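You operate a simulated robot arm through the tools that you are given. There is no shell and no other tool.

You run a simulated two-armed robot. Do the job below in one go: nothing can be reset, and whatever is moved stays where it is left.

JOB
Strain the tea from the green jug into the tea jug.
Fine: all of it; seat the tea strainer first, lift it out on to the yellow plate after; green jug back, the tea jug stays put. Set down upright: green jug, tea strainer.

The check looks at the end state, three seconds after you hand in, the way a careful person would. Anything else that was tipped, shoved, dropped, spilled or broken makes it a failure.

ROBOT AND FRAMES
Two 7-joint arms with four-finger grippers on one trunk that stands fixed in place. Base frame: the origin is at the foot of the trunk, x ahead of it, y to its left, z up. Readings come in mm, degrees, newtons and seconds.
The left shoulder is at [40, 181, 1254], the right one opposite. With the tool pointing down near the work surface each hand reaches from about 100 to 800 mm from the base axis, measured 20 degrees to its own side. Payload 3.67 kg a hand.
Tool frame (each hand has its own): the origin (TCP) lies between the finger pads and is the grasp point; the fingertips stand 28 mm ahead of it; z points along the fingers, y is the line along which they close. The gripper opens to 112 mm. The gripper's body begins 73 mm behind the TCP.
Orientation is that of the tool frame in the base frame, as a unit quaternion [w, x, y, z]. With the fingers straight down and closing along the base's y, the tool's x points along the base's -x, its y along +y and its z along -z.

CONTROLS
- The arms move only by the tool send_rows. It takes "left_steps", "right_steps" or both (then of equal length, played together; a hand with none holds still); each is a list of rows, each an object of numbers (a shift or turn left out is 0, a gripper value left out holds the last): "ax", "ay", "az": the turn, a rotation vector about the base's x, y, z in units of 120 degrees (1.0 is 120 degrees); "tx", "ty", "tz": the shift along the base's x, y, z in units of 250 mm (1.0 is 250 mm); "jaw": the gripper command, from -1 (fully open) to 1 (shut), values between in proportion. In form: [{"ax": .., "ay": .., "az": .., "tx": .., "ty": .., "tz": .., "jaw": ..}, ...]. A call has 1 to 20 rows; each row is the pose to reach, as a shift and turn from the pose commanded when the call began. A call with a number of a shift or a turn outside -1 to 1 is refused whole. Rows are played at 5 a second. More than 50 mm and 8.6 degrees between two rows, or a gripper value outside its range, and nothing of the call is played. A pose out of reach is approached as far as the arm can. The call stops where the force on the tool passes 40 N (or 10 N more than at its start, if that is more) or the arm is blocked; 0.2 s more then pass. Each finger halts on what it meets, pressing with about 28 N; the grip force reading is that of the motor and also rises with nothing between the fingers. The clock runs only during rows and for 0.2 s after the last one: add rows that repeat a pose to give the fingers time. The reply holds the time, the measured pose of the TCP, the force on the tool along the base axes, the opening and the grip force, in the units named above and with some noise, with the torque about the TCP (base axes, N m) and any sound that the robot's microphone picked up.
- Cameras (640 x 400 px; columns grow to the right, rows downward): "scene" is now at [96.7, 36.5, 1475.9]; the picture's right is [0.42, -0.91, 0.00], its down [-0.59, -0.28, -0.76] and it looks along [0.69, 0.32, -0.65] (base axes); focal length 372 px, centre (320, 200). "left" rides on the left gripper at [60, 18, -104] in its tool frame; the picture's right is [-0.29, 0.96, 0.00], its down [-0.80, -0.24, -0.55] and it looks along [-0.53, -0.16, 0.83] (tool axes); focal length 234 px, centre (320, 200). "right" rides on the right gripper at [60, -18, -104] in its tool frame; the picture's right is [0.29, 0.96, 0.00], its down [-0.80, 0.24, -0.55] and it looks along [-0.53, 0.16, 0.83] (tool axes); focal length 234 px, centre (320, 200). There is no depth. A picture from a camera that has moved, and an enlarged one, comes with that camera's place and axes in the base frame and with its lens.
- get_image(camera): a new picture of that camera. It takes no simulated time.
- move_column(by): slides the trunk up (or, below 0, down) by that many mm; the arms and the scene camera ride with it, the base frame stays. It gives what a move gives, with no picture.
- aim_head(pan, tilt): turns the head with the scene camera to pan (to the left, within 86 degrees either way) and tilt (down, from -29 to 69), counted from straight ahead of the robot. It gives what a move gives.
- close_up(camera, box): a new picture of the part [left, top, right, bottom] of that camera's present view, enlarged. It takes no simulated time.
- close_job(): hands the job in; it is judged then, once.

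Places have to be worked out from the pictures, the camera data and where the tool is seen. Open the grippers and draw the arms clear of the work before you hand the job in, unless the task says otherwise.

The tools are called after "Request:" by a JSON object that holds its "name" and its "arguments". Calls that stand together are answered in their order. send_rows: Moves the arms, as the interface text tells. Its arguments: {"type":"object","properties":{"left_steps":{"type":"array","items":{"type":"object","properties":{"ax":{"type":"number"},"ay":{"type":"number"},"az":{"type":"number"},"tx":{"type":"number"},"ty":{"type":"number"},"tz":{"type":"number"},"jaw":{"type":"number"}}}},"right_steps":{"type":"array","items":{"type":"object","properties":{"ax":{"type":"number"},"ay":{"type":"number"},"az":{"type":"number"},"tx":{"type":"number"},"ty":{"type":"number"},"tz":{"type":"number"},"jaw":{"type":"number"}}}}},"required":[]} The other tools are called the same way: move_column (by) slides the trunk up or down; aim_head (pan, tilt) turns the head that bears the scene camera; get_image (camera) takes a picture; close_up (camera, box) takes an enlarged picture of a part of a camera's view; close_job () hands the job in.

At the start:

```text
time_s: 0.0
left_tool_pos: [456.6, 566.0, 1155.0]
left_ee_rot: [0.0, -0.001, 1.0, 0.0]
left_force: [-0.2, 0.6, -0.8]
left_ft_torque: [0.01, -0.01, 0.01]
left_grip_width: 111.8
left_gripper_force: 0.1
right_tool_pos: [504.5, 42.7, 1153.9]
right_ee_rot: [0.0, 0.0, 1.0, 0.0]
right_force: [0.3, 0.7, 0.6]
right_ft_torque: [0.03, -0.03, -0.03]
right_grip_width: 111.9
right_gripper_force: 0.1
trunk travel left (down, up): [-375.0, 139.0]
head pan, tilt: [25.1, 40.4]
```

scene: 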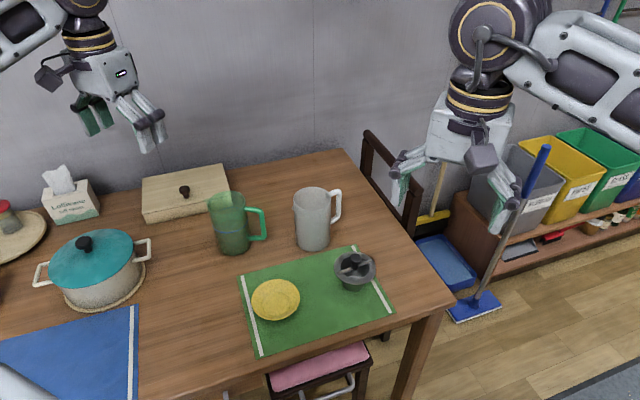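
right: 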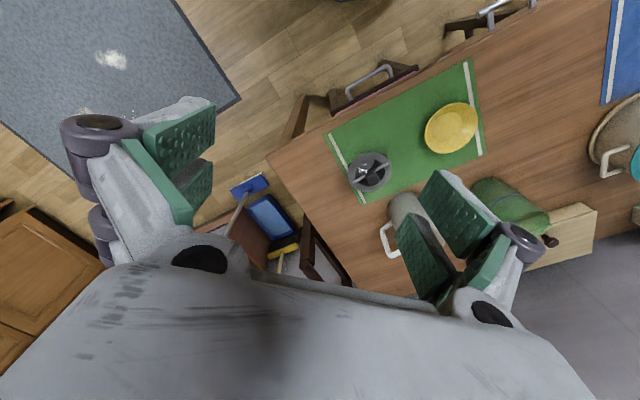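
left: 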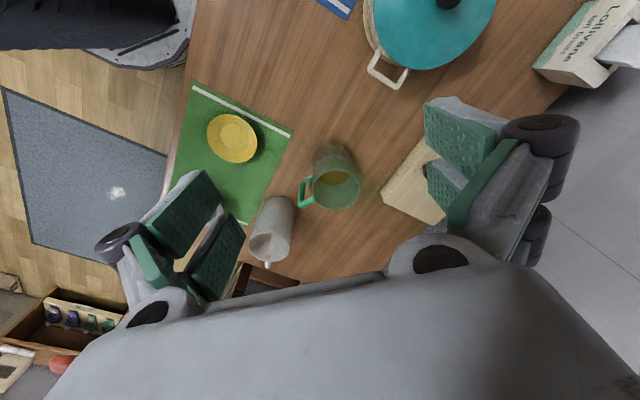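

I'll start with enlarged views of the jugs, strainer and plate to work out their positions and shapes.

Request:
{"name": "close_up", "arguments": {"camera": "scene", "box": [190, 170, 390, 295]}}

Request:
{"name": "close_up", "arguments": {"camera": "scene", "box": [230, 230, 410, 342]}}

Request:
{"name": "close_up", "arguments": {"camera": "left", "box": [160, 80, 400, 280]}}

Request:
{"name": "close_up", "arguments": {"camera": "right", "box": [320, 60, 600, 280]}}

```text
3.20 times, centred on (290, 232) of scene
camera zoom: at [96.7, 36.5, 1475.9], right [0.42, -0.91, 0.0], down [-0.59, -0.28, -0.76], along [0.69, 0.32, -0.65], focal length 1192 px, centre (416, 96)
```

zoom: 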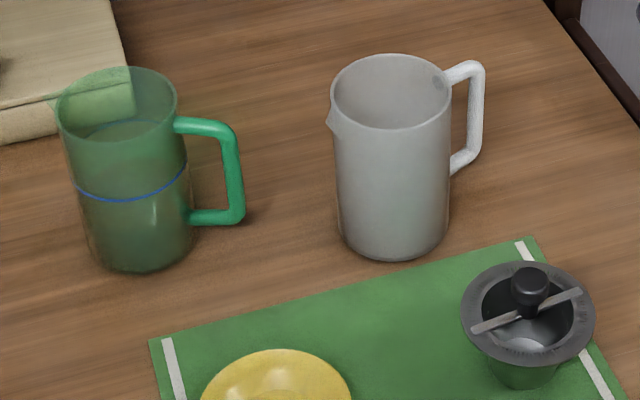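

```text
3.56 times, centred on (320, 286) of scene
camera zoom: at [96.7, 36.5, 1475.9], right [0.42, -0.91, 0.0], down [-0.59, -0.28, -0.76], along [0.69, 0.32, -0.65], focal length 1324 px, centre (320, -106)
```

zoom: 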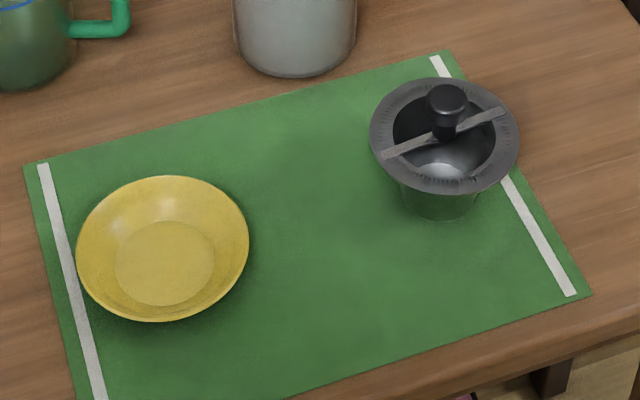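

```text
2.00 times, centred on (280, 180) of left
camera zoom: at [398.1, 582.7, 1259.1], right [0.29, 0.96, 0.0], down [0.8, -0.24, 0.55], along [0.53, -0.16, -0.83], focal length 468 px, centre (400, 240)
```

zoom: 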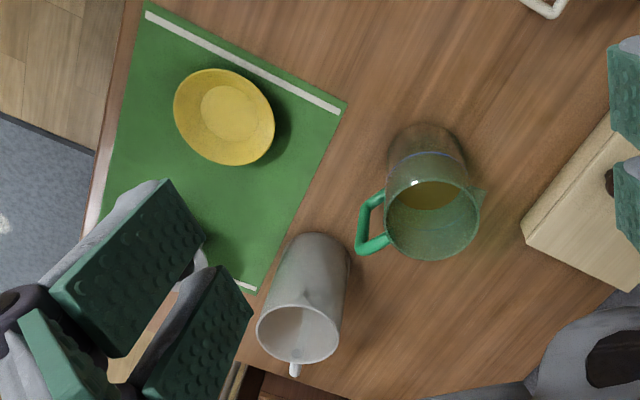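

```text
1.82 times, centred on (460, 170) of right
camera zoom: at [445.3, 25.6, 1257.5], right [-0.29, 0.96, 0.0], down [0.8, 0.24, 0.55], along [0.53, 0.16, -0.83], focal length 426 px, centre (66, 254)
```

zoom: 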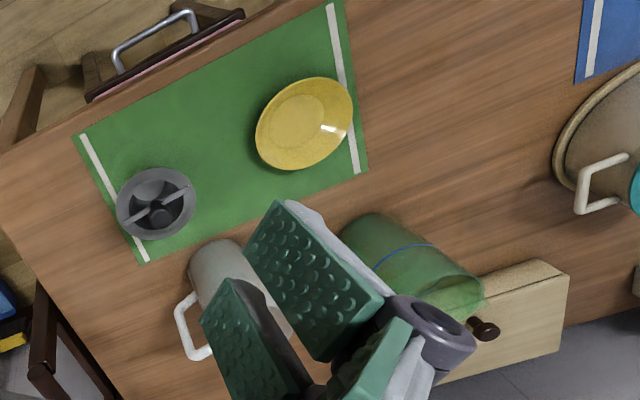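

The two views agree on these positions:
- Table top at z≈725.
- Strainer rim centre near (642, 201, 786), with its knob top at about z 824.
- Tea jug axis near (733, 357), rim at about z 876.
- Green jug axis near (628, 543), rim at about z 871.
- Plate near (517, 350).

I'll move the right hand above the strainer, turned so the fingers close across its bar, and look closer.

Request:
{"name": "send_rows", "arguments": {"right_steps": [{"tx": 0.069, "ty": 0.079, "tz": -0.1, "az": -0.045}, {"tx": 0.138, "ty": 0.158, "tz": -0.2, "az": -0.09}, {"tx": 0.206, "ty": 0.237, "tz": -0.3, "az": -0.135}, {"tx": 0.275, "ty": 0.317, "tz": -0.4, "az": -0.18}, {"tx": 0.344, "ty": 0.396, "tz": -0.5, "az": -0.225}, {"tx": 0.413, "ty": 0.475, "tz": -0.6, "az": -0.27}, {"tx": 0.481, "ty": 0.554, "tz": -0.7, "az": -0.315}, {"tx": 0.55, "ty": 0.633, "tz": -0.8, "az": -0.358}, {"tx": 0.55, "ty": 0.633, "tz": -0.8, "az": -0.358}]}}

Request:
{"name": "get_image", "arguments": {"camera": "right"}}

Request:
{"name": "get_image", "arguments": {"camera": "scene"}}

```text
time_s: 2.0
left_tool_pos: [456.6, 563.7, 1155.5]
left_ee_rot: [0.0, 0.0, 1.0, 0.001]
left_force: [-0.4, -0.5, 0.3]
left_ft_torque: [0.05, 0.0, -0.02]
left_grip_width: 111.8
left_gripper_force: 0.0
right_tool_pos: [634.7, 191.9, 965.6]
right_ee_rot: [0.0, 0.368, 0.93, 0.001]
right_force: [0.7, -0.4, 1.0]
right_ft_torque: [0.01, 0.02, 0.0]
right_grip_width: 111.8
right_gripper_force: 0.0
right hand out of reach, approached as far as the arm can: row 8, 9
trunk travel left (down, up): [-375.0, 139.0]
head pan, tilt: [25.1, 40.4]
```

```text
taken
camera right: at [577.7, 221.1, 1069.7], right [0.44, 0.9, 0.0], down [0.75, -0.37, 0.55], along [0.5, -0.24, -0.83], focal length 234 px, centre (320, 200)
```

right: 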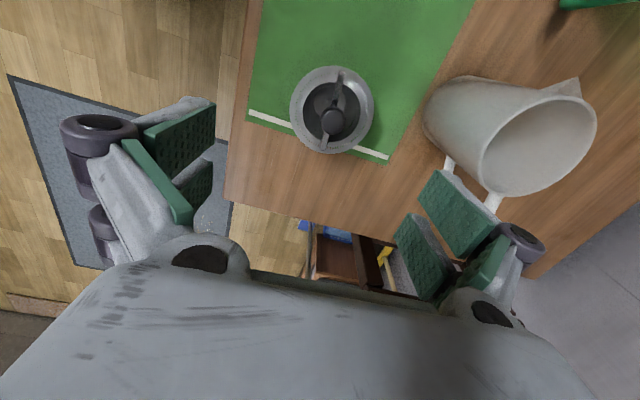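

```text
taken
camera scene: at [97.1, 34.8, 1475.9], right [0.42, -0.91, 0.0], down [-0.59, -0.27, -0.76], along [0.69, 0.32, -0.65], focal length 372 px, centre (320, 200)
```

scene: 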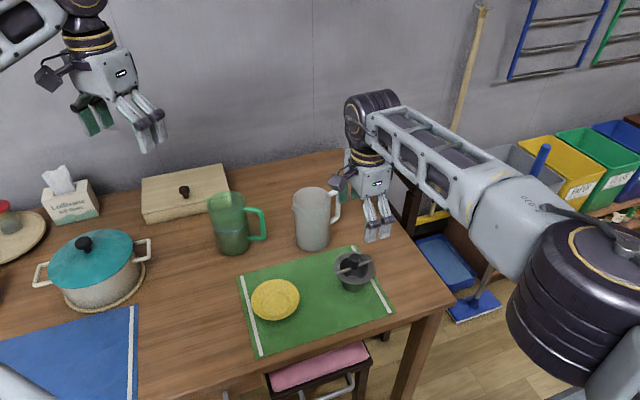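

The right arm runs out of reach here, so the left arm will have to handle the strainer and the green jug. Before retracting the right arm I'll use its camera for a closer look at the strainer and tea jug.

Request:
{"name": "close_up", "arguments": {"camera": "right", "box": [270, 50, 430, 150]}}

Request:
{"name": "close_up", "arguments": {"camera": "right", "box": [400, 40, 620, 230]}}

Request:
{"name": "close_up", "arguments": {"camera": "scene", "box": [310, 230, 410, 300]}}

```text
4.00 times, centred on (350, 100) of right
camera zoom: at [577.7, 221.1, 1069.7], right [0.44, 0.9, 0.0], down [0.75, -0.37, 0.55], along [0.5, -0.24, -0.83], focal length 937 px, centre (200, 600)
```

zoom: 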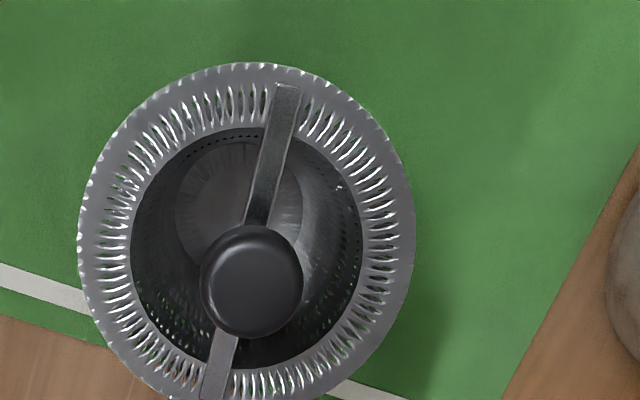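

```text
2.11 times, centred on (510, 135) of right
camera zoom: at [577.7, 221.1, 1069.7], right [0.44, 0.9, 0.0], down [0.75, -0.37, 0.55], along [0.5, -0.24, -0.83], focal length 493 px, centre (-80, 337)
```

zoom: 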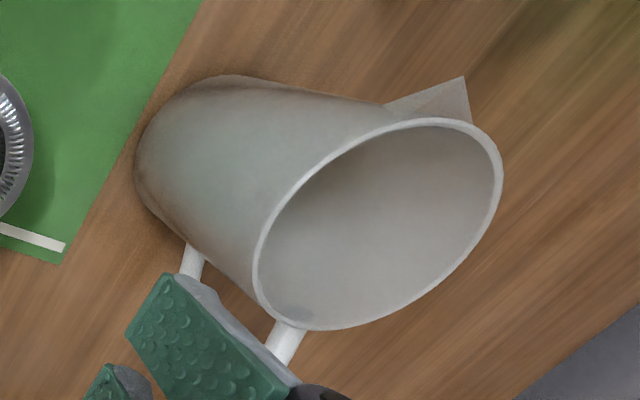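

```text
5.71 times, centred on (360, 265) of scene
camera zoom: at [97.1, 34.8, 1475.9], right [0.42, -0.91, 0.0], down [-0.59, -0.27, -0.76], along [0.69, 0.32, -0.65], focal length 2128 px, centre (91, -171)
```

zoom: 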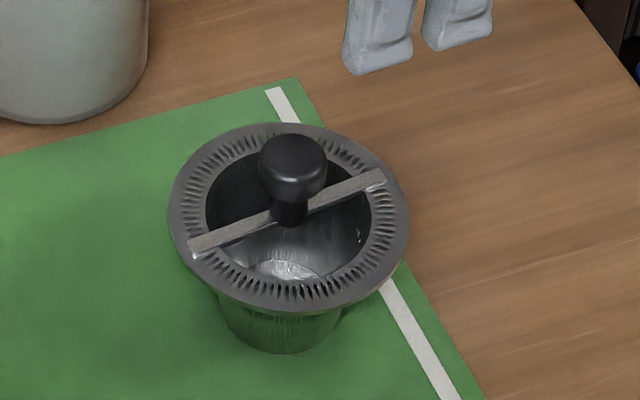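

The strainer is a perforated bowl about 98 mm across, with a black knob on its cross-bar. I'll retract the right arm up and to the right first, then bring the left arm in.

Request:
{"name": "send_rows", "arguments": {"right_steps": [{"tx": -0.03, "ty": -0.06, "tz": 0.15, "az": 0.04}, {"tx": -0.08, "ty": -0.16, "tz": 0.28, "az": 0.09}, {"tx": -0.14, "ty": -0.28, "tz": 0.4, "az": 0.135}, {"tx": -0.2, "ty": -0.42, "tz": 0.5, "az": 0.18}, {"tx": -0.28, "ty": -0.56, "tz": 0.6, "az": 0.225}, {"tx": -0.36, "ty": -0.7, "tz": 0.7, "az": 0.27}, {"tx": -0.44, "ty": -0.85, "tz": 0.78, "az": 0.315}, {"tx": -0.55, "ty": -1.0, "tz": 0.8, "az": 0.358}, {"tx": -0.6, "ty": -1.0, "tz": 0.8, "az": 0.358}]}}

```text
time_s: 4.0
left_tool_pos: [455.8, 566.6, 1154.9]
left_ee_rot: [0.0, 0.0, 1.0, -0.002]
left_force: [0.2, -0.6, -0.3]
left_ft_torque: [0.0, 0.0, 0.0]
left_grip_width: 111.8
left_gripper_force: 0.1
right_tool_pos: [484.7, -54.8, 1165.9]
right_ee_rot: [-0.001, -0.001, 1.0, 0.0]
right_force: [-0.2, 0.4, 0.6]
right_ft_torque: [0.0, 0.01, 0.01]
right_grip_width: 112.1
right_gripper_force: 0.1
trunk travel left (down, up): [-375.0, 139.0]
head pan, tilt: [25.1, 40.4]
```

The right arm is clear. Now I'll bring the left hand toward the strainer with the same 43° turn, in two stages.

Request:
{"name": "send_rows", "arguments": {"left_steps": [{"tx": 0.082, "ty": -0.134, "tz": -0.06, "az": -0.051}, {"tx": 0.164, "ty": -0.269, "tz": -0.12, "az": -0.102}, {"tx": 0.246, "ty": -0.403, "tz": -0.18, "az": -0.153}, {"tx": 0.328, "ty": -0.537, "tz": -0.24, "az": -0.204}, {"tx": 0.41, "ty": -0.671, "tz": -0.3, "az": -0.255}, {"tx": 0.492, "ty": -0.806, "tz": -0.36, "az": -0.306}, {"tx": 0.574, "ty": -0.94, "tz": -0.42, "az": -0.358}]}}

Request:
{"name": "send_rows", "arguments": {"left_steps": [{"tx": 0.042, "ty": -0.127, "tz": -0.09}, {"tx": 0.084, "ty": -0.254, "tz": -0.18}, {"tx": 0.126, "ty": -0.381, "tz": -0.27}, {"tx": 0.168, "ty": -0.508, "tz": -0.36}, {"tx": 0.168, "ty": -0.508, "tz": -0.36}]}}

Request:
{"name": "get_image", "arguments": {"camera": "left"}}

Request:
{"name": "get_image", "arguments": {"camera": "scene"}}

```text
time_s: 5.6
left_tool_pos: [602.7, 327.9, 1049.1]
left_ee_rot: [-0.001, 0.367, 0.93, 0.0]
left_force: [0.3, 0.0, -0.3]
left_ft_torque: [0.05, -0.01, 0.01]
left_grip_width: 111.9
left_gripper_force: 0.0
right_tool_pos: [485.9, -56.3, 1164.6]
right_ee_rot: [-0.001, 0.0, 1.0, 0.0]
right_force: [1.0, 0.1, -0.3]
right_ft_torque: [0.01, 0.05, 0.02]
right_grip_width: 111.8
right_gripper_force: 0.0
trunk travel left (down, up): [-375.0, 139.0]
head pan, tilt: [25.1, 40.4]
```

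```text
time_s: 6.8
left_tool_pos: [642.3, 205.2, 961.3]
left_ee_rot: [0.0, 0.366, 0.931, 0.0]
left_force: [-0.2, 0.4, -0.2]
left_ft_torque: [-0.02, -0.02, 0.0]
left_grip_width: 111.8
left_gripper_force: 0.0
right_tool_pos: [485.0, -55.1, 1165.7]
right_ee_rot: [0.0, 0.001, 1.0, 0.0]
right_force: [-0.4, 1.1, -0.2]
right_ft_torque: [-0.05, -0.03, 0.04]
right_grip_width: 112.0
right_gripper_force: 0.1
trunk travel left (down, up): [-375.0, 139.0]
head pan, tilt: [25.1, 40.4]
```

```text
taken
camera left: at [611.4, 258.4, 1066.2], right [0.86, 0.5, 0.0], down [0.42, -0.72, 0.55], along [0.28, -0.48, -0.83], focal length 234 px, centre (320, 200)
```

left: 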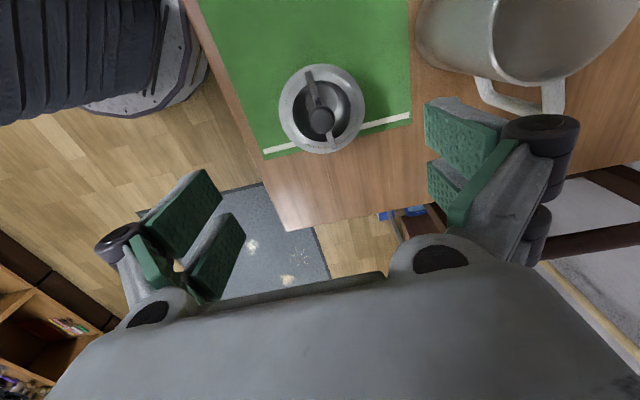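

```text
taken
camera scene: at [96.2, 37.2, 1475.9], right [0.42, -0.91, 0.0], down [-0.59, -0.28, -0.76], along [0.69, 0.32, -0.65], focal length 372 px, centre (320, 200)
```

scene: 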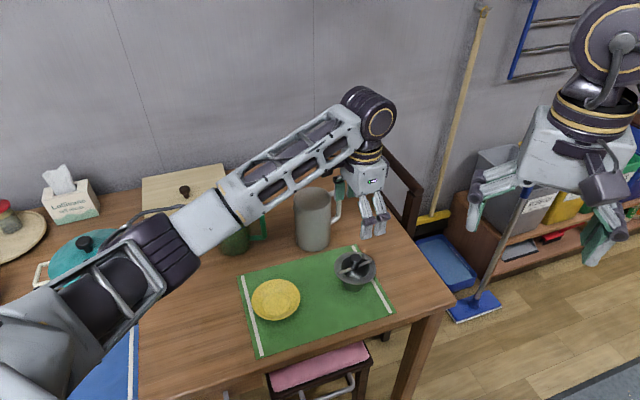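

The left hand reaches fine here. I'll zoom in to measure the strainer and knob centre relative to the hand.

Request:
{"name": "close_up", "arguments": {"camera": "left", "box": [240, 50, 400, 150]}}

Request:
{"name": "close_up", "arguments": {"camera": "scene", "box": [310, 160, 420, 300]}}

```text
4.00 times, centred on (320, 100) of left
camera zoom: at [611.4, 258.4, 1066.2], right [0.86, 0.5, 0.0], down [0.42, -0.72, 0.55], along [0.28, -0.48, -0.83], focal length 937 px, centre (320, 600)
```

zoom: 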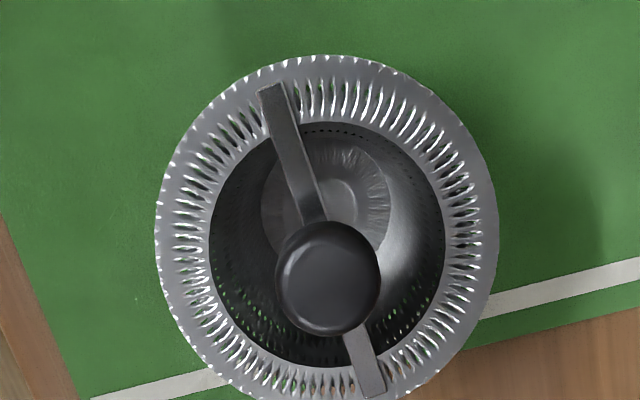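

```text
2.86 times, centred on (365, 230) of scene
camera zoom: at [96.2, 37.2, 1475.9], right [0.42, -0.91, 0.0], down [-0.59, -0.28, -0.76], along [0.69, 0.32, -0.65], focal length 1064 px, centre (191, 114)
```

zoom: 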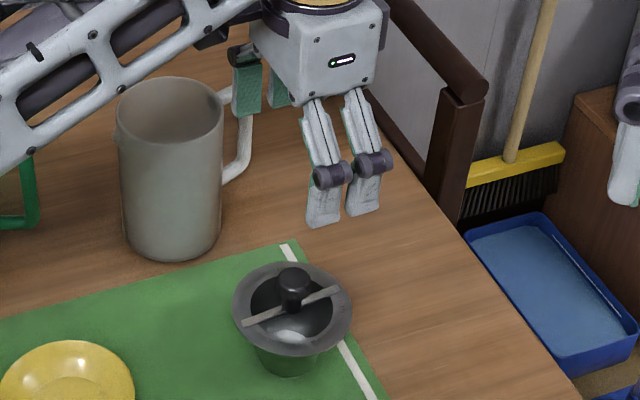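

I want to see the shape of the fingers before grasping, so I'll zoom in on them.

Request:
{"name": "close_up", "arguments": {"camera": "left", "box": [80, 150, 280, 340]}}

Request:
{"name": "close_up", "arguments": {"camera": "left", "box": [400, 80, 600, 280]}}

Request:
{"name": "close_up", "arguments": {"camera": "scene", "box": [440, 120, 640, 280]}}

```text
2.11 times, centred on (180, 245) of left
camera zoom: at [611.4, 258.4, 1066.2], right [0.86, 0.5, 0.0], down [0.42, -0.72, 0.55], along [0.28, -0.48, -0.83], focal length 493 px, centre (615, 105)
```

zoom: 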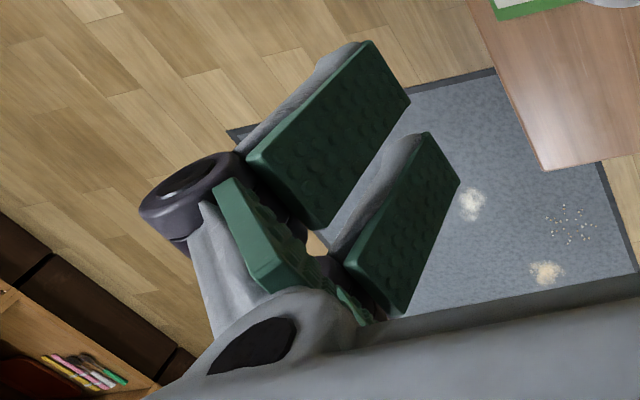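

```text
2.00 times, centred on (500, 180) of left
camera zoom: at [611.4, 258.4, 1066.2], right [0.86, 0.5, 0.0], down [0.42, -0.72, 0.55], along [0.28, -0.48, -0.83], focal length 468 px, centre (-40, 240)
```

zoom: 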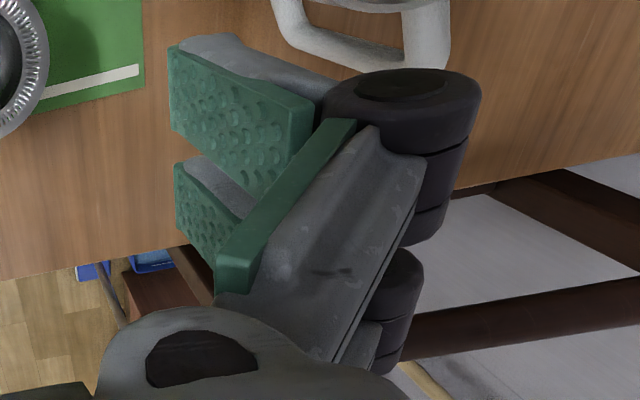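

```text
2.50 times, centred on (540, 200) of scene
camera zoom: at [96.2, 37.2, 1475.9], right [0.42, -0.91, 0.0], down [-0.59, -0.28, -0.76], along [0.69, 0.32, -0.65], focal length 931 px, centre (-230, 200)
```

zoom: 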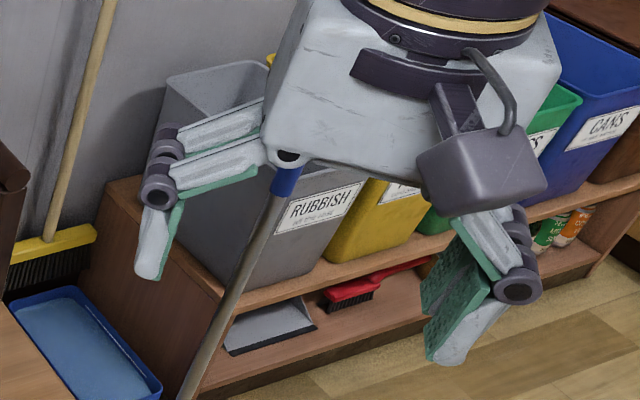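

The knob centre is within about 2 mm of the hand axis. I'll narrow the jaws to about 56 mm, shift slightly and descend partway, then check again.

Request:
{"name": "send_rows", "arguments": {"left_steps": [{"tx": 0.0024, "ty": 0.0088, "tz": -0.1, "jaw": 0.0}, {"tx": 0.0024, "ty": 0.0088, "tz": -0.22, "jaw": 0.0}, {"tx": 0.0024, "ty": 0.0088, "tz": -0.34, "jaw": 0.0}, {"tx": 0.0024, "ty": 0.0088, "tz": -0.4, "jaw": 0.0}, {"tx": 0.0024, "ty": 0.0088, "tz": -0.4, "jaw": 0.0}]}}

Request:
{"name": "get_image", "arguments": {"camera": "left"}}

Request:
{"name": "close_up", "arguments": {"camera": "scene", "box": [300, 190, 420, 300]}}

```text
time_s: 8.0
left_tool_pos: [643.7, 206.7, 860.2]
left_ee_rot: [0.0, 0.366, 0.931, 0.001]
left_force: [-0.4, -0.1, 0.1]
left_ft_torque: [0.01, 0.0, 0.0]
left_grip_width: 55.8
left_gripper_force: 0.1
right_tool_pos: [483.3, -55.7, 1164.6]
right_ee_rot: [0.0, 0.0, 1.0, 0.0]
right_force: [0.1, -0.2, -0.2]
right_ft_torque: [0.01, -0.02, -0.01]
right_grip_width: 112.1
right_gripper_force: 0.1
trunk travel left (down, up): [-375.0, 139.0]
head pan, tilt: [25.1, 40.4]
```

```text
taken
camera left: at [612.5, 259.2, 964.4], right [0.86, 0.5, 0.0], down [0.42, -0.72, 0.55], along [0.28, -0.48, -0.83], focal length 234 px, centre (320, 200)
```

left: 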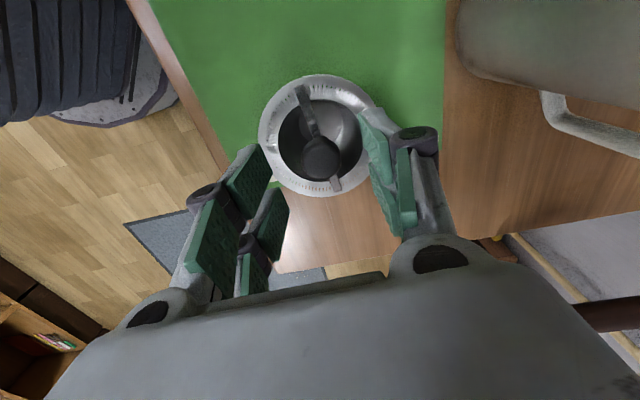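

```text
3.64 times, centred on (360, 245) of scene
camera zoom: at [96.6, 36.3, 1475.9], right [0.42, -0.91, 0.0], down [-0.59, -0.28, -0.76], along [0.69, 0.32, -0.65], focal length 1354 px, centre (174, 36)
```

zoom: 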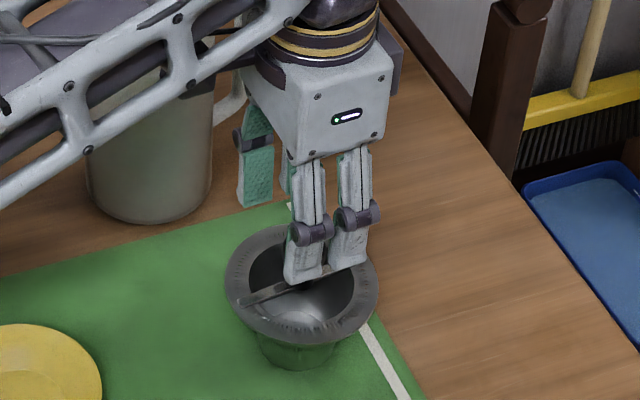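

The knob sits between the open fingers. I'll shift 1.5 mm further, descend so the knob is in the pads, then close.

Request:
{"name": "send_rows", "arguments": {"left_steps": [{"tx": -0.001, "ty": 0.006, "tz": -0.05}, {"tx": -0.001, "ty": 0.006, "tz": -0.1}, {"tx": -0.001, "ty": 0.006, "tz": -0.152}, {"tx": -0.001, "ty": 0.006, "tz": -0.152}]}}

Request:
{"name": "get_image", "arguments": {"camera": "left"}}

Request:
{"name": "close_up", "arguments": {"camera": "scene", "box": [300, 190, 420, 300]}}

```text
time_s: 9.0
left_tool_pos: [642.2, 205.1, 821.8]
left_ee_rot: [-0.001, 0.367, 0.93, 0.0]
left_force: [-0.6, -0.6, 0.5]
left_ft_torque: [-0.02, 0.02, 0.02]
left_grip_width: 56.1
left_gripper_force: 0.0
right_tool_pos: [484.9, -55.2, 1164.5]
right_ee_rot: [0.0, 0.0, 1.0, 0.0]
right_force: [0.0, 0.0, 0.1]
right_ft_torque: [-0.02, -0.02, 0.0]
right_grip_width: 112.2
right_gripper_force: 0.0
trunk travel left (down, up): [-375.0, 139.0]
head pan, tilt: [25.1, 40.4]
```

```text
taken
camera left: at [612.3, 259.7, 926.1], right [0.86, 0.5, 0.0], down [0.42, -0.72, 0.55], along [0.28, -0.48, -0.83], focal length 234 px, centre (320, 200)
```

left: 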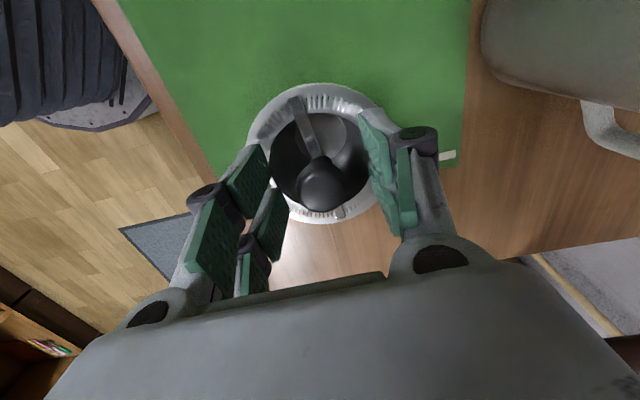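

```text
3.64 times, centred on (360, 245) of scene
camera zoom: at [96.7, 36.3, 1475.9], right [0.42, -0.91, 0.0], down [-0.59, -0.28, -0.76], along [0.69, 0.32, -0.65], focal length 1354 px, centre (174, 36)
```

zoom: 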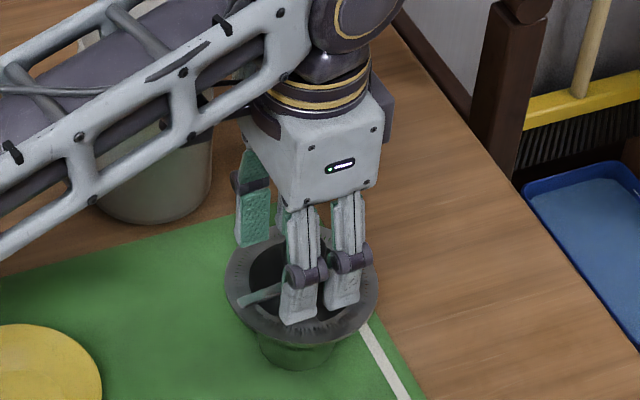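

The knob is centred between the pads at the right depth, so I'm closing on it.

Request:
{"name": "send_rows", "arguments": {"left_steps": [{"jaw": 0.6}, {"jaw": 1.0}, {"jaw": 1.0}, {"jaw": 1.0}]}}

Request:
{"name": "get_image", "arguments": {"camera": "left"}}

```text
time_s: 10.0
left_tool_pos: [642.2, 206.4, 821.7]
left_ee_rot: [0.0, 0.365, 0.931, 0.001]
left_force: [-1.0, -0.8, -0.2]
left_ft_torque: [-0.03, -0.02, 0.0]
left_grip_width: 25.2
left_gripper_force: 28.3
right_tool_pos: [485.5, -54.4, 1165.3]
right_ee_rot: [-0.001, 0.001, 1.0, 0.0]
right_force: [-0.1, -0.1, 0.6]
right_ft_torque: [0.03, 0.01, 0.01]
right_grip_width: 111.9
right_gripper_force: 0.1
trunk travel left (down, up): [-375.0, 139.0]
head pan, tilt: [25.1, 40.4]
```

```text
taken
camera left: at [612.4, 259.9, 926.1], right [0.86, 0.5, 0.0], down [0.42, -0.72, 0.55], along [0.28, -0.48, -0.83], focal length 234 px, centre (320, 200)
```

left: 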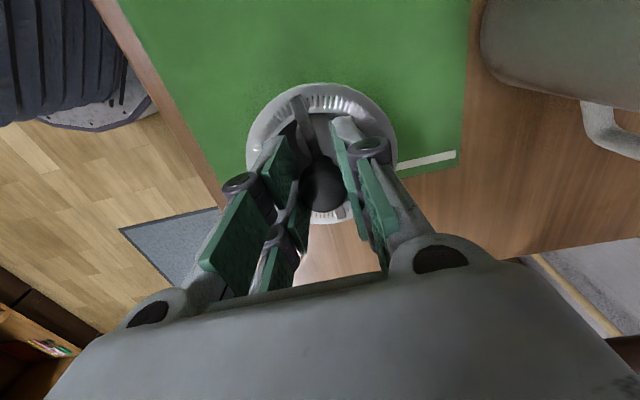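

The grip is firm at 25 mm with 28 N. I'll lift the strainer straight up by 200 mm.

Request:
{"name": "send_rows", "arguments": {"left_steps": [{"tz": 0.04}, {"tz": 0.1}, {"tz": 0.2}, {"tz": 0.32}, {"tz": 0.44}, {"tz": 0.56}, {"tz": 0.68}, {"tz": 0.8}, {"tz": 0.8}]}}

Request:
{"name": "get_image", "arguments": {"camera": "left"}}

Request:
{"name": "get_image", "arguments": {"camera": "scene"}}

```text
time_s: 12.0
left_tool_pos: [641.4, 206.3, 1022.9]
left_ee_rot: [0.0, 0.366, 0.931, 0.0]
left_force: [-0.4, 0.1, -0.7]
left_ft_torque: [0.05, -0.01, 0.02]
left_grip_width: 25.3
left_gripper_force: 28.1
right_tool_pos: [485.4, -57.4, 1165.5]
right_ee_rot: [-0.001, 0.0, 1.0, 0.0]
right_force: [0.5, -0.2, 0.2]
right_ft_torque: [-0.01, -0.01, -0.01]
right_grip_width: 111.9
right_gripper_force: 0.1
trunk travel left (down, up): [-375.0, 139.0]
head pan, tilt: [25.1, 40.4]
```

```text
taken
camera left: at [611.2, 260.3, 1127.5], right [0.86, 0.5, 0.0], down [0.42, -0.72, 0.55], along [0.28, -0.48, -0.83], focal length 234 px, centre (320, 200)
```

left: 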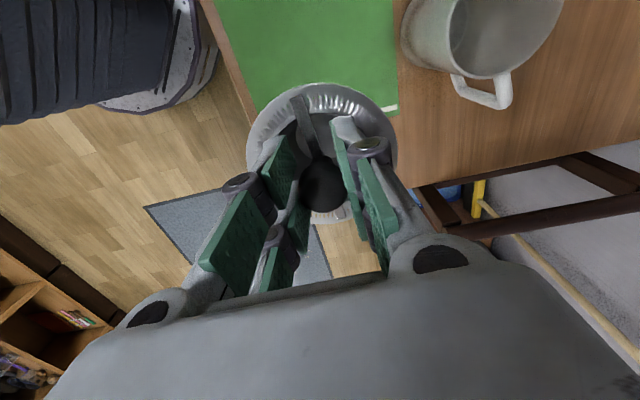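

```text
taken
camera scene: at [97.2, 36.0, 1475.9], right [0.42, -0.91, 0.0], down [-0.59, -0.27, -0.76], along [0.69, 0.32, -0.65], focal length 372 px, centre (320, 200)
```

scene: 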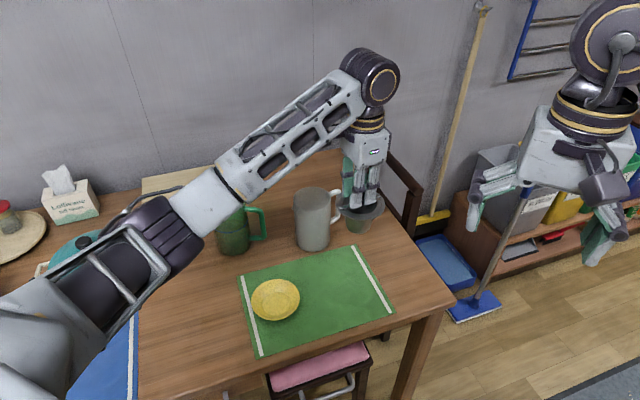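

The strainer lifted cleanly. I'll move toward the tea jug axis at this height and see whether the arm reaches with the tool straight down.

Request:
{"name": "send_rows", "arguments": {"left_steps": [{"tx": 0.06, "ty": 0.1}, {"tx": 0.12, "ty": 0.2}, {"tx": 0.18, "ty": 0.3}, {"tx": 0.24, "ty": 0.4}, {"tx": 0.3, "ty": 0.5}, {"tx": 0.3, "ty": 0.5}]}}

Request:
{"name": "get_image", "arguments": {"camera": "left"}}

Request:
{"name": "get_image", "arguments": {"camera": "scene"}}

```text
time_s: 13.4
left_tool_pos: [718.3, 332.9, 1020.8]
left_ee_rot: [0.0, 0.366, 0.931, -0.001]
left_force: [0.3, 0.2, -0.5]
left_ft_torque: [-0.01, 0.02, 0.01]
left_grip_width: 25.2
left_gripper_force: 28.2
right_tool_pos: [485.3, -54.9, 1165.3]
right_ee_rot: [-0.001, 0.0, 1.0, 0.0]
right_force: [-0.5, 0.6, 0.0]
right_ft_torque: [0.03, 0.03, -0.01]
right_grip_width: 112.2
right_gripper_force: 0.1
trunk travel left (down, up): [-375.0, 139.0]
head pan, tilt: [25.1, 40.4]
```

```text
taken
camera left: at [688.7, 385.6, 1125.8], right [0.86, 0.5, 0.0], down [0.42, -0.72, 0.55], along [0.28, -0.48, -0.83], focal length 234 px, centre (320, 200)
```

left: 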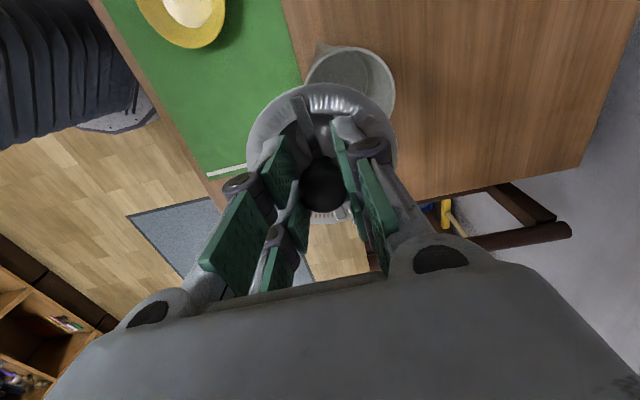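

```text
taken
camera scene: at [96.7, 36.1, 1475.9], right [0.42, -0.91, 0.0], down [-0.59, -0.27, -0.76], along [0.69, 0.32, -0.65], focal length 372 px, centre (320, 200)
```

scene: 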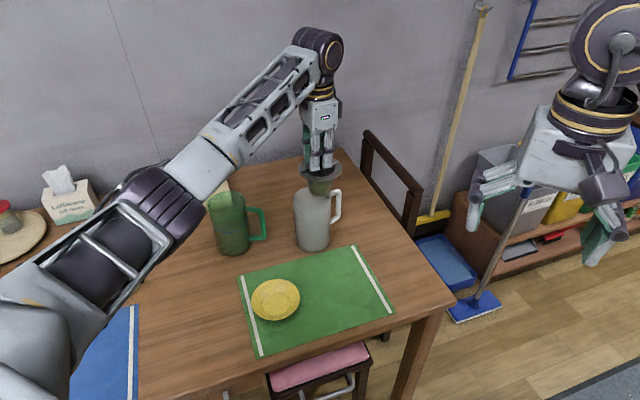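

The arm reaches, at (718, 333). I'll zoom in to measure the tea jug's rim relative to the hand.

Request:
{"name": "close_up", "arguments": {"camera": "left", "box": [240, 20, 440, 145]}}

Request:
{"name": "close_up", "arguments": {"camera": "scene", "box": [260, 120, 380, 260]}}

```text
3.20 times, centred on (340, 82) of left
camera zoom: at [688.7, 385.6, 1125.8], right [0.86, 0.5, 0.0], down [0.42, -0.72, 0.55], along [0.28, -0.48, -0.83], focal length 749 px, centre (256, 576)
```

zoom: 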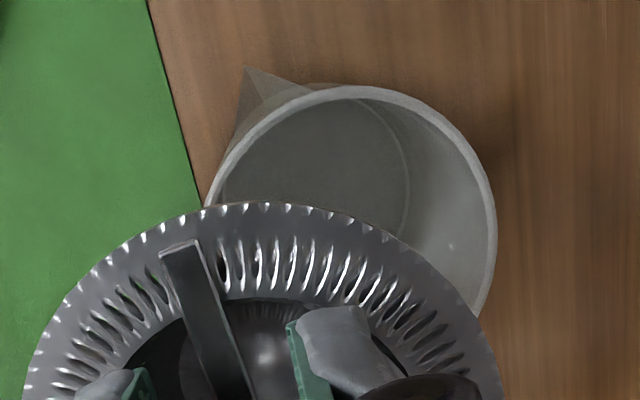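

```text
2.86 times, centred on (320, 190) of scene
camera zoom: at [96.7, 36.1, 1475.9], right [0.42, -0.91, 0.0], down [-0.59, -0.27, -0.76], along [0.69, 0.32, -0.65], focal length 1064 px, centre (320, 229)
```

zoom: 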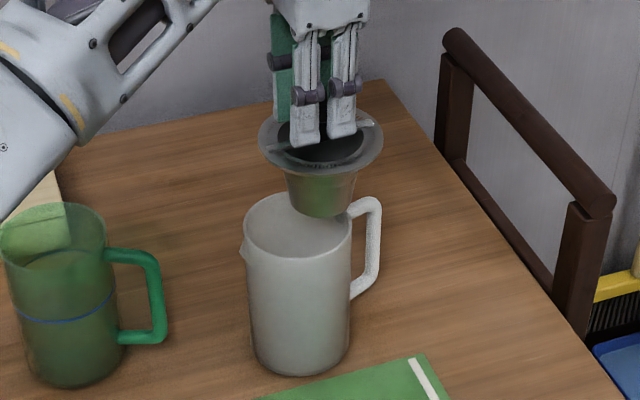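

Both cameras agree that the strainer has to move about (15, 28) mm to be over the jug. I'll shift and then check alignment in the scene view.

Request:
{"name": "send_rows", "arguments": {"left_steps": [{"tx": 0.03, "ty": 0.056}, {"tx": 0.06, "ty": 0.112}, {"tx": 0.06, "ty": 0.112}, {"tx": 0.06, "ty": 0.112}]}}

Request:
{"name": "close_up", "arguments": {"camera": "scene", "box": [270, 140, 360, 200]}}

Request:
{"name": "close_up", "arguments": {"camera": "scene", "box": [260, 130, 380, 260]}}

Request:
{"name": "get_image", "arguments": {"camera": "left"}}

Request:
{"name": "get_image", "arguments": {"camera": "right"}}

```text
time_s: 14.4
left_tool_pos: [734.0, 361.4, 1020.1]
left_ee_rot: [-0.001, 0.366, 0.93, -0.001]
left_force: [0.7, 1.0, -1.3]
left_ft_torque: [-0.03, 0.0, 0.0]
left_grip_width: 25.1
left_gripper_force: 27.9
right_tool_pos: [484.6, -54.4, 1165.1]
right_ee_rot: [0.001, -0.001, 1.0, -0.001]
right_force: [-0.4, 0.0, -0.7]
right_ft_torque: [0.01, 0.0, -0.01]
right_grip_width: 112.2
right_gripper_force: 0.0
trunk travel left (down, up): [-375.0, 139.0]
head pan, tilt: [25.1, 40.4]
```

```text
6.67 times, centred on (315, 170) of scene
camera zoom: at [97.0, 36.4, 1475.9], right [0.42, -0.91, 0.0], down [-0.59, -0.28, -0.76], along [0.69, 0.32, -0.65], focal length 2483 px, centre (353, 400)
```

zoom: 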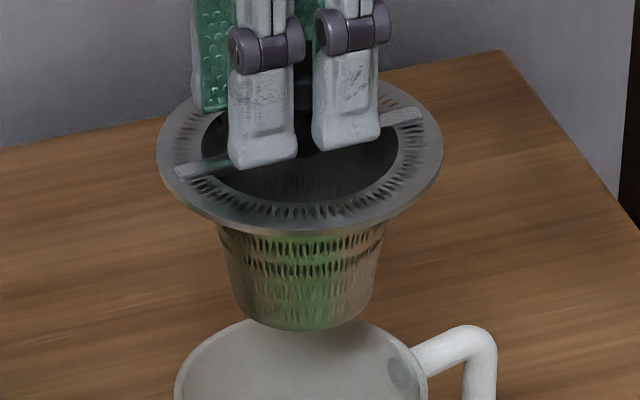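

```text
3.08 times, centred on (320, 195) of scene
camera zoom: at [97.0, 36.4, 1475.9], right [0.42, -0.91, 0.0], down [-0.59, -0.28, -0.76], along [0.69, 0.32, -0.65], focal length 1146 px, centre (320, 215)
```

zoom: 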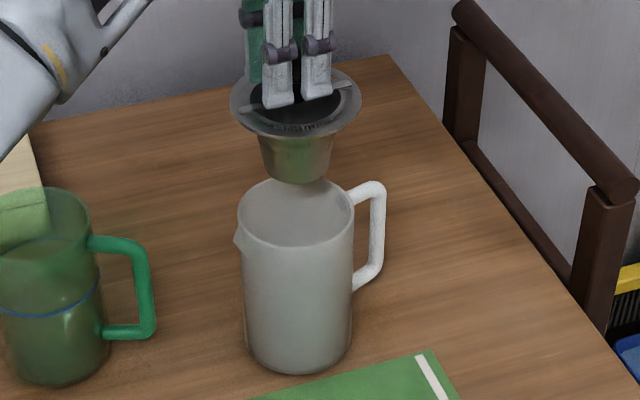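

```text
taken
camera left: at [703.4, 413.7, 1124.7], right [0.86, 0.5, 0.0], down [0.42, -0.72, 0.55], along [0.28, -0.48, -0.83], focal length 234 px, centre (320, 200)
```

left: 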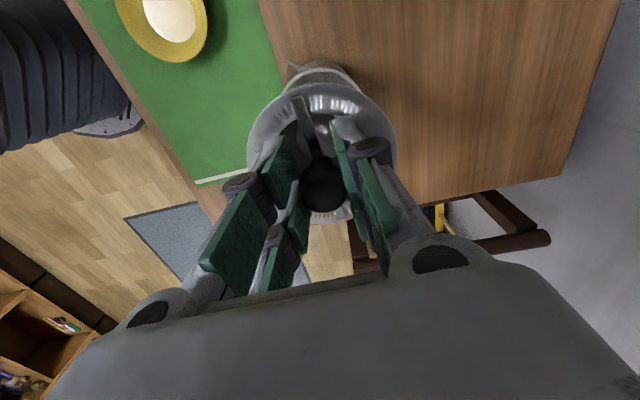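

```text
taken
camera right: at [425.4, -72.0, 1268.7], right [-0.29, 0.96, 0.0], down [0.8, 0.24, 0.55], along [0.53, 0.16, -0.83], focal length 234 px, centre (320, 200)
```

right: 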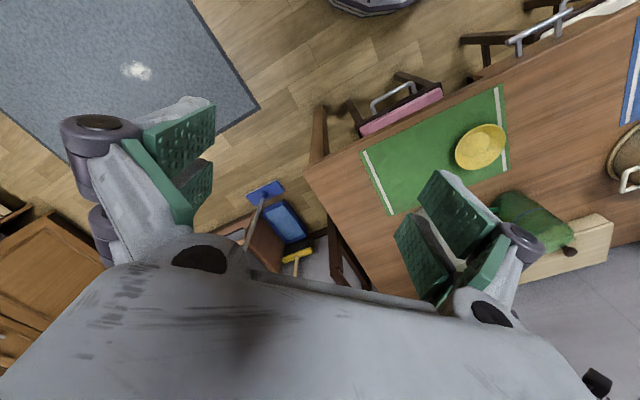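

In the scene view the strainer is laterally aligned to about 1 mm. I'll zoom in on the left camera to check the other direction.

Request:
{"name": "close_up", "arguments": {"camera": "left", "box": [240, 40, 410, 145]}}

Request:
{"name": "close_up", "arguments": {"camera": "left", "box": [240, 130, 410, 235]}}

```text
3.76 times, centred on (325, 92) of left
camera zoom: at [703.4, 413.7, 1124.7], right [0.86, 0.5, 0.0], down [0.42, -0.72, 0.55], along [0.28, -0.48, -0.83], focal length 882 px, centre (301, 605)
```

zoom: 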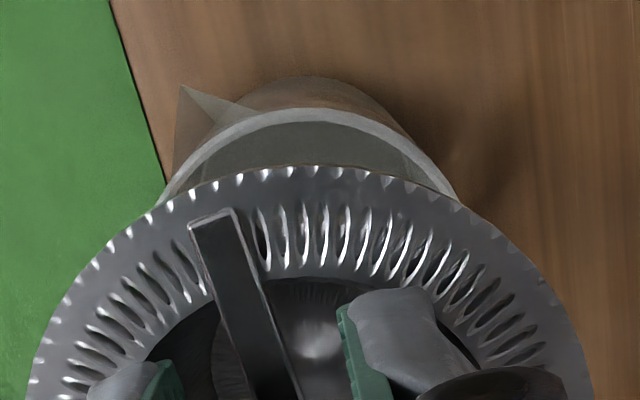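

```text
3.76 times, centred on (325, 182) of left
camera zoom: at [703.4, 413.7, 1124.7], right [0.86, 0.5, 0.0], down [0.42, -0.72, 0.55], along [0.28, -0.48, -0.83], focal length 882 px, centre (301, 266)
```

zoom: 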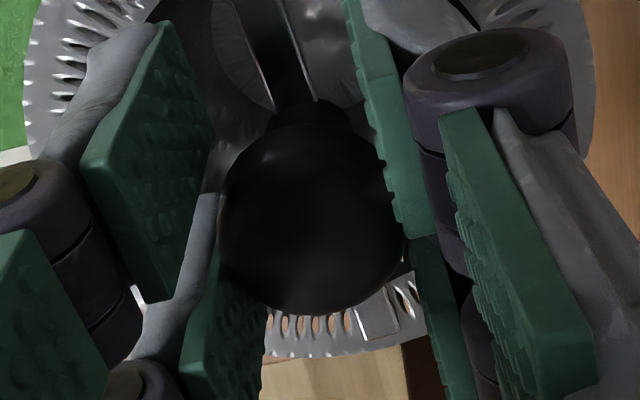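

All views put the strainer within about 2 mm of the jug axis. I'll lower it so the bowl enters the jug, and check before the flange touches.

Request:
{"name": "send_rows", "arguments": {"left_steps": [{"tz": -0.08}, {"tz": -0.16}, {"tz": -0.24}, {"tz": -0.3}, {"tz": -0.3}]}}

Request:
{"name": "close_up", "arguments": {"camera": "scene", "box": [270, 150, 360, 210]}}

```text
time_s: 15.6
left_tool_pos: [732.5, 359.7, 945.9]
left_ee_rot: [0.0, 0.366, 0.931, 0.0]
left_force: [1.1, 0.3, -0.3]
left_ft_torque: [0.0, 0.03, -0.01]
left_grip_width: 25.1
left_gripper_force: 28.4
right_tool_pos: [484.9, -54.6, 1164.8]
right_ee_rot: [0.0, 0.0, 1.0, 0.0]
right_force: [-0.4, 0.2, 0.7]
right_ft_torque: [-0.02, 0.02, 0.01]
right_grip_width: 112.0
right_gripper_force: 0.0
trunk travel left (down, up): [-375.0, 139.0]
head pan, tilt: [25.1, 40.4]
```

```text
6.67 times, centred on (315, 180) of scene
camera zoom: at [96.7, 36.3, 1475.9], right [0.42, -0.91, 0.0], down [-0.59, -0.28, -0.76], along [0.69, 0.32, -0.65], focal length 2483 px, centre (353, 333)
```

zoom: 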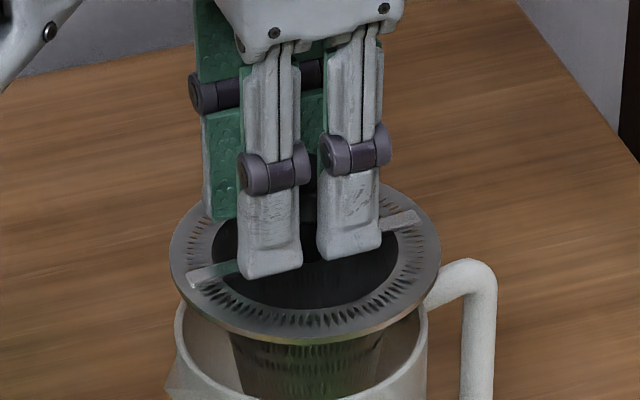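

The bowl is inside the jug, with the flange still about 30 mm above the rim and 2 mm to the right. I'll correct that and go lower in small steps.

Request:
{"name": "send_rows", "arguments": {"left_steps": [{"tx": -0.003, "ty": 0.0065, "tz": -0.03}, {"tx": -0.003, "ty": 0.0065, "tz": -0.06}, {"tx": -0.003, "ty": 0.0065, "tz": -0.08}, {"tx": -0.003, "ty": 0.0065, "tz": -0.08}]}}

Request:
{"name": "close_up", "arguments": {"camera": "scene", "box": [270, 160, 360, 220]}}

Request:
{"name": "close_up", "arguments": {"camera": "left", "box": [240, 40, 410, 145]}}

```text
time_s: 16.6
left_tool_pos: [731.4, 360.8, 925.7]
left_ee_rot: [-0.001, 0.367, 0.93, 0.0]
left_force: [0.4, -0.5, -0.4]
left_ft_torque: [0.03, 0.0, 0.0]
left_grip_width: 25.2
left_gripper_force: 27.6
right_tool_pos: [484.1, -54.5, 1164.9]
right_ee_rot: [0.0, 0.0, 1.0, 0.0]
right_force: [1.2, 0.1, 0.3]
right_ft_torque: [0.01, 0.02, 0.01]
right_grip_width: 112.0
right_gripper_force: 0.0
trunk travel left (down, up): [-375.0, 139.0]
head pan, tilt: [25.1, 40.4]
```

```text
6.67 times, centred on (315, 190) of scene
camera zoom: at [96.9, 36.4, 1475.9], right [0.42, -0.91, 0.0], down [-0.59, -0.28, -0.76], along [0.69, 0.32, -0.65], focal length 2483 px, centre (353, 267)
```

zoom: 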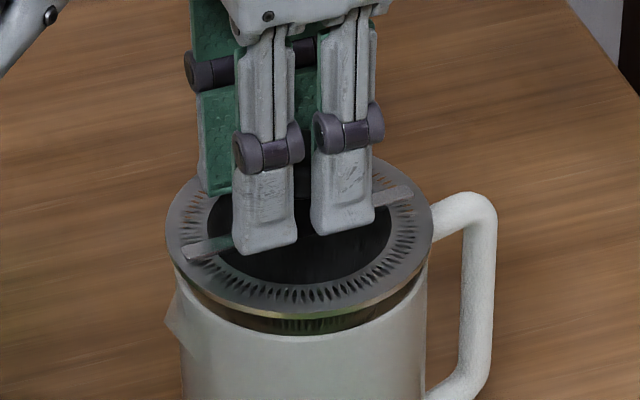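

```text
3.76 times, centred on (325, 92) of left
camera zoom: at [701.1, 414.2, 1030.4], right [0.86, 0.5, 0.0], down [0.42, -0.72, 0.55], along [0.28, -0.48, -0.83], focal length 882 px, centre (301, 605)
```

zoom: 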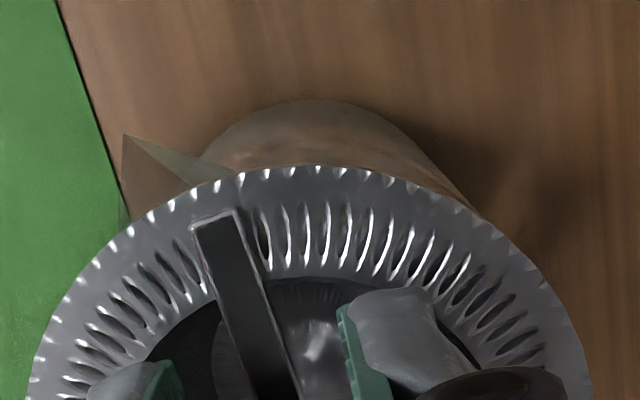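

Lateral alignment is now under 1 mm, with about a 10 mm gap left. I'll ease down and watch the force for contact.

Request:
{"name": "send_rows", "arguments": {"left_steps": [{"tz": -0.016}, {"tz": -0.03}, {"tz": -0.03}]}}

Request:
{"name": "close_up", "arguments": {"camera": "scene", "box": [270, 160, 360, 220]}}

```text
time_s: 17.4
left_tool_pos: [731.3, 360.8, 917.4]
left_ee_rot: [0.0, 0.366, 0.931, 0.0]
left_force: [0.5, -0.1, -0.8]
left_ft_torque: [0.0, 0.01, 0.0]
left_grip_width: 25.5
left_gripper_force: 28.1
right_tool_pos: [484.5, -55.4, 1164.8]
right_ee_rot: [-0.001, 0.0, 1.0, 0.001]
right_force: [-0.5, -0.2, 0.1]
right_ft_torque: [-0.03, 0.02, -0.01]
right_grip_width: 112.1
right_gripper_force: 0.0
trunk travel left (down, up): [-375.0, 139.0]
head pan, tilt: [25.1, 40.4]
```

```text
6.67 times, centred on (315, 190) of scene
camera zoom: at [96.9, 36.3, 1475.9], right [0.42, -0.91, 0.0], down [-0.59, -0.28, -0.76], along [0.69, 0.32, -0.65], focal length 2483 px, centre (353, 267)
```

zoom: 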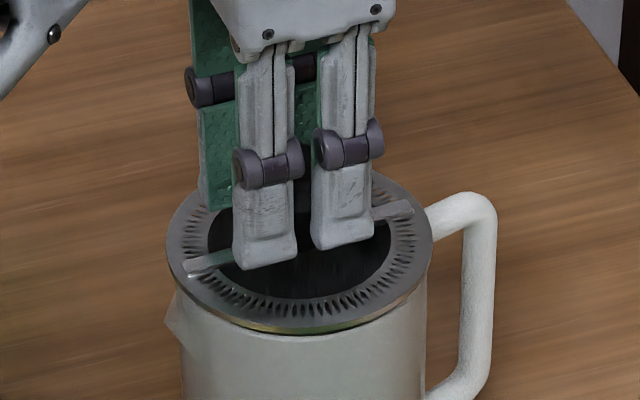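

About 3 mm is left. I'm continuing down in 2 mm steps.

Request:
{"name": "send_rows", "arguments": {"left_steps": [{"tz": -0.006}, {"tz": -0.012}, {"tz": -0.012}]}}

Request:
{"name": "close_up", "arguments": {"camera": "scene", "box": [270, 160, 360, 220]}}

```text
time_s: 18.2
left_tool_pos: [731.2, 360.5, 914.7]
left_ee_rot: [0.0, 0.365, 0.931, 0.0]
left_force: [-0.4, -0.3, -1.4]
left_ft_torque: [0.01, 0.0, -0.02]
left_grip_width: 25.3
left_gripper_force: 28.1
right_tool_pos: [485.1, -55.2, 1165.3]
right_ee_rot: [0.0, 0.0, 1.0, 0.0]
right_force: [-0.3, -0.2, -1.1]
right_ft_torque: [0.01, -0.02, 0.01]
right_grip_width: 111.9
right_gripper_force: 0.0
trunk travel left (down, up): [-375.0, 139.0]
head pan, tilt: [25.1, 40.4]
```

```text
6.67 times, centred on (315, 190) of scene
camera zoom: at [96.9, 36.3, 1475.9], right [0.42, -0.91, 0.0], down [-0.59, -0.28, -0.76], along [0.69, 0.32, -0.65], focal length 2483 px, centre (353, 267)
```

zoom: 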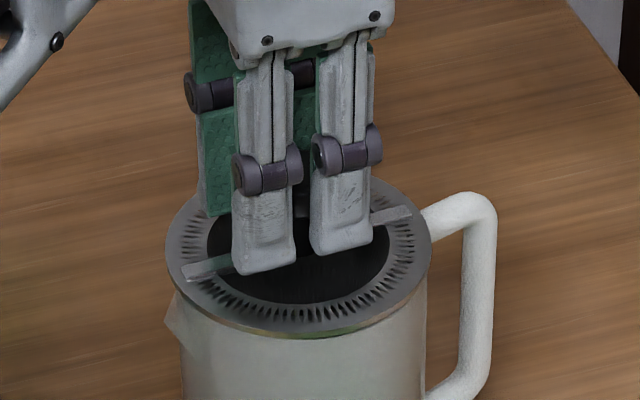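

Nearly seated. I'll go down another 1.5 mm at a time.

Request:
{"name": "send_rows", "arguments": {"left_steps": [{"tz": -0.003}, {"tz": -0.006}, {"tz": -0.006}]}}

Request:
{"name": "send_rows", "arguments": {"left_steps": [{"tz": -0.003}, {"tz": -0.006}, {"tz": -0.006}]}}

Request:
{"name": "close_up", "arguments": {"camera": "scene", "box": [270, 160, 360, 220]}}

```text
time_s: 19.0
left_tool_pos: [730.4, 361.0, 914.9]
left_ee_rot: [-0.001, 0.365, 0.931, 0.0]
left_force: [0.5, 0.4, 0.1]
left_ft_torque: [-0.03, -0.01, -0.03]
left_grip_width: 25.2
left_gripper_force: 28.0
right_tool_pos: [485.4, -54.1, 1164.5]
right_ee_rot: [0.0, 0.0, 1.0, 0.0]
right_force: [0.8, -0.5, 0.1]
right_ft_torque: [0.02, 0.0, -0.01]
right_grip_width: 112.0
right_gripper_force: 0.0
trunk travel left (down, up): [-375.0, 139.0]
head pan, tilt: [25.1, 40.4]
```

```text
time_s: 19.8
left_tool_pos: [730.5, 362.2, 913.7]
left_ee_rot: [-0.001, 0.366, 0.931, -0.001]
left_force: [-0.1, 0.4, -0.2]
left_ft_torque: [0.0, 0.03, -0.01]
left_grip_width: 25.3
left_gripper_force: 28.4
right_tool_pos: [485.5, -56.0, 1165.4]
right_ee_rot: [0.0, 0.0, 1.0, -0.001]
right_force: [0.1, 0.0, -0.1]
right_ft_torque: [0.01, 0.01, 0.02]
right_grip_width: 112.0
right_gripper_force: 0.1
trunk travel left (down, up): [-375.0, 139.0]
head pan, tilt: [25.1, 40.4]
```

```text
6.67 times, centred on (315, 190) of scene
camera zoom: at [96.9, 36.3, 1475.9], right [0.42, -0.91, 0.0], down [-0.59, -0.28, -0.76], along [0.69, 0.32, -0.65], focal length 2483 px, centre (353, 267)
```

zoom: 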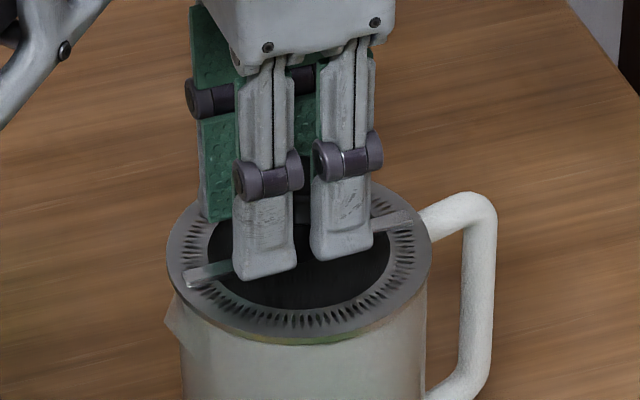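

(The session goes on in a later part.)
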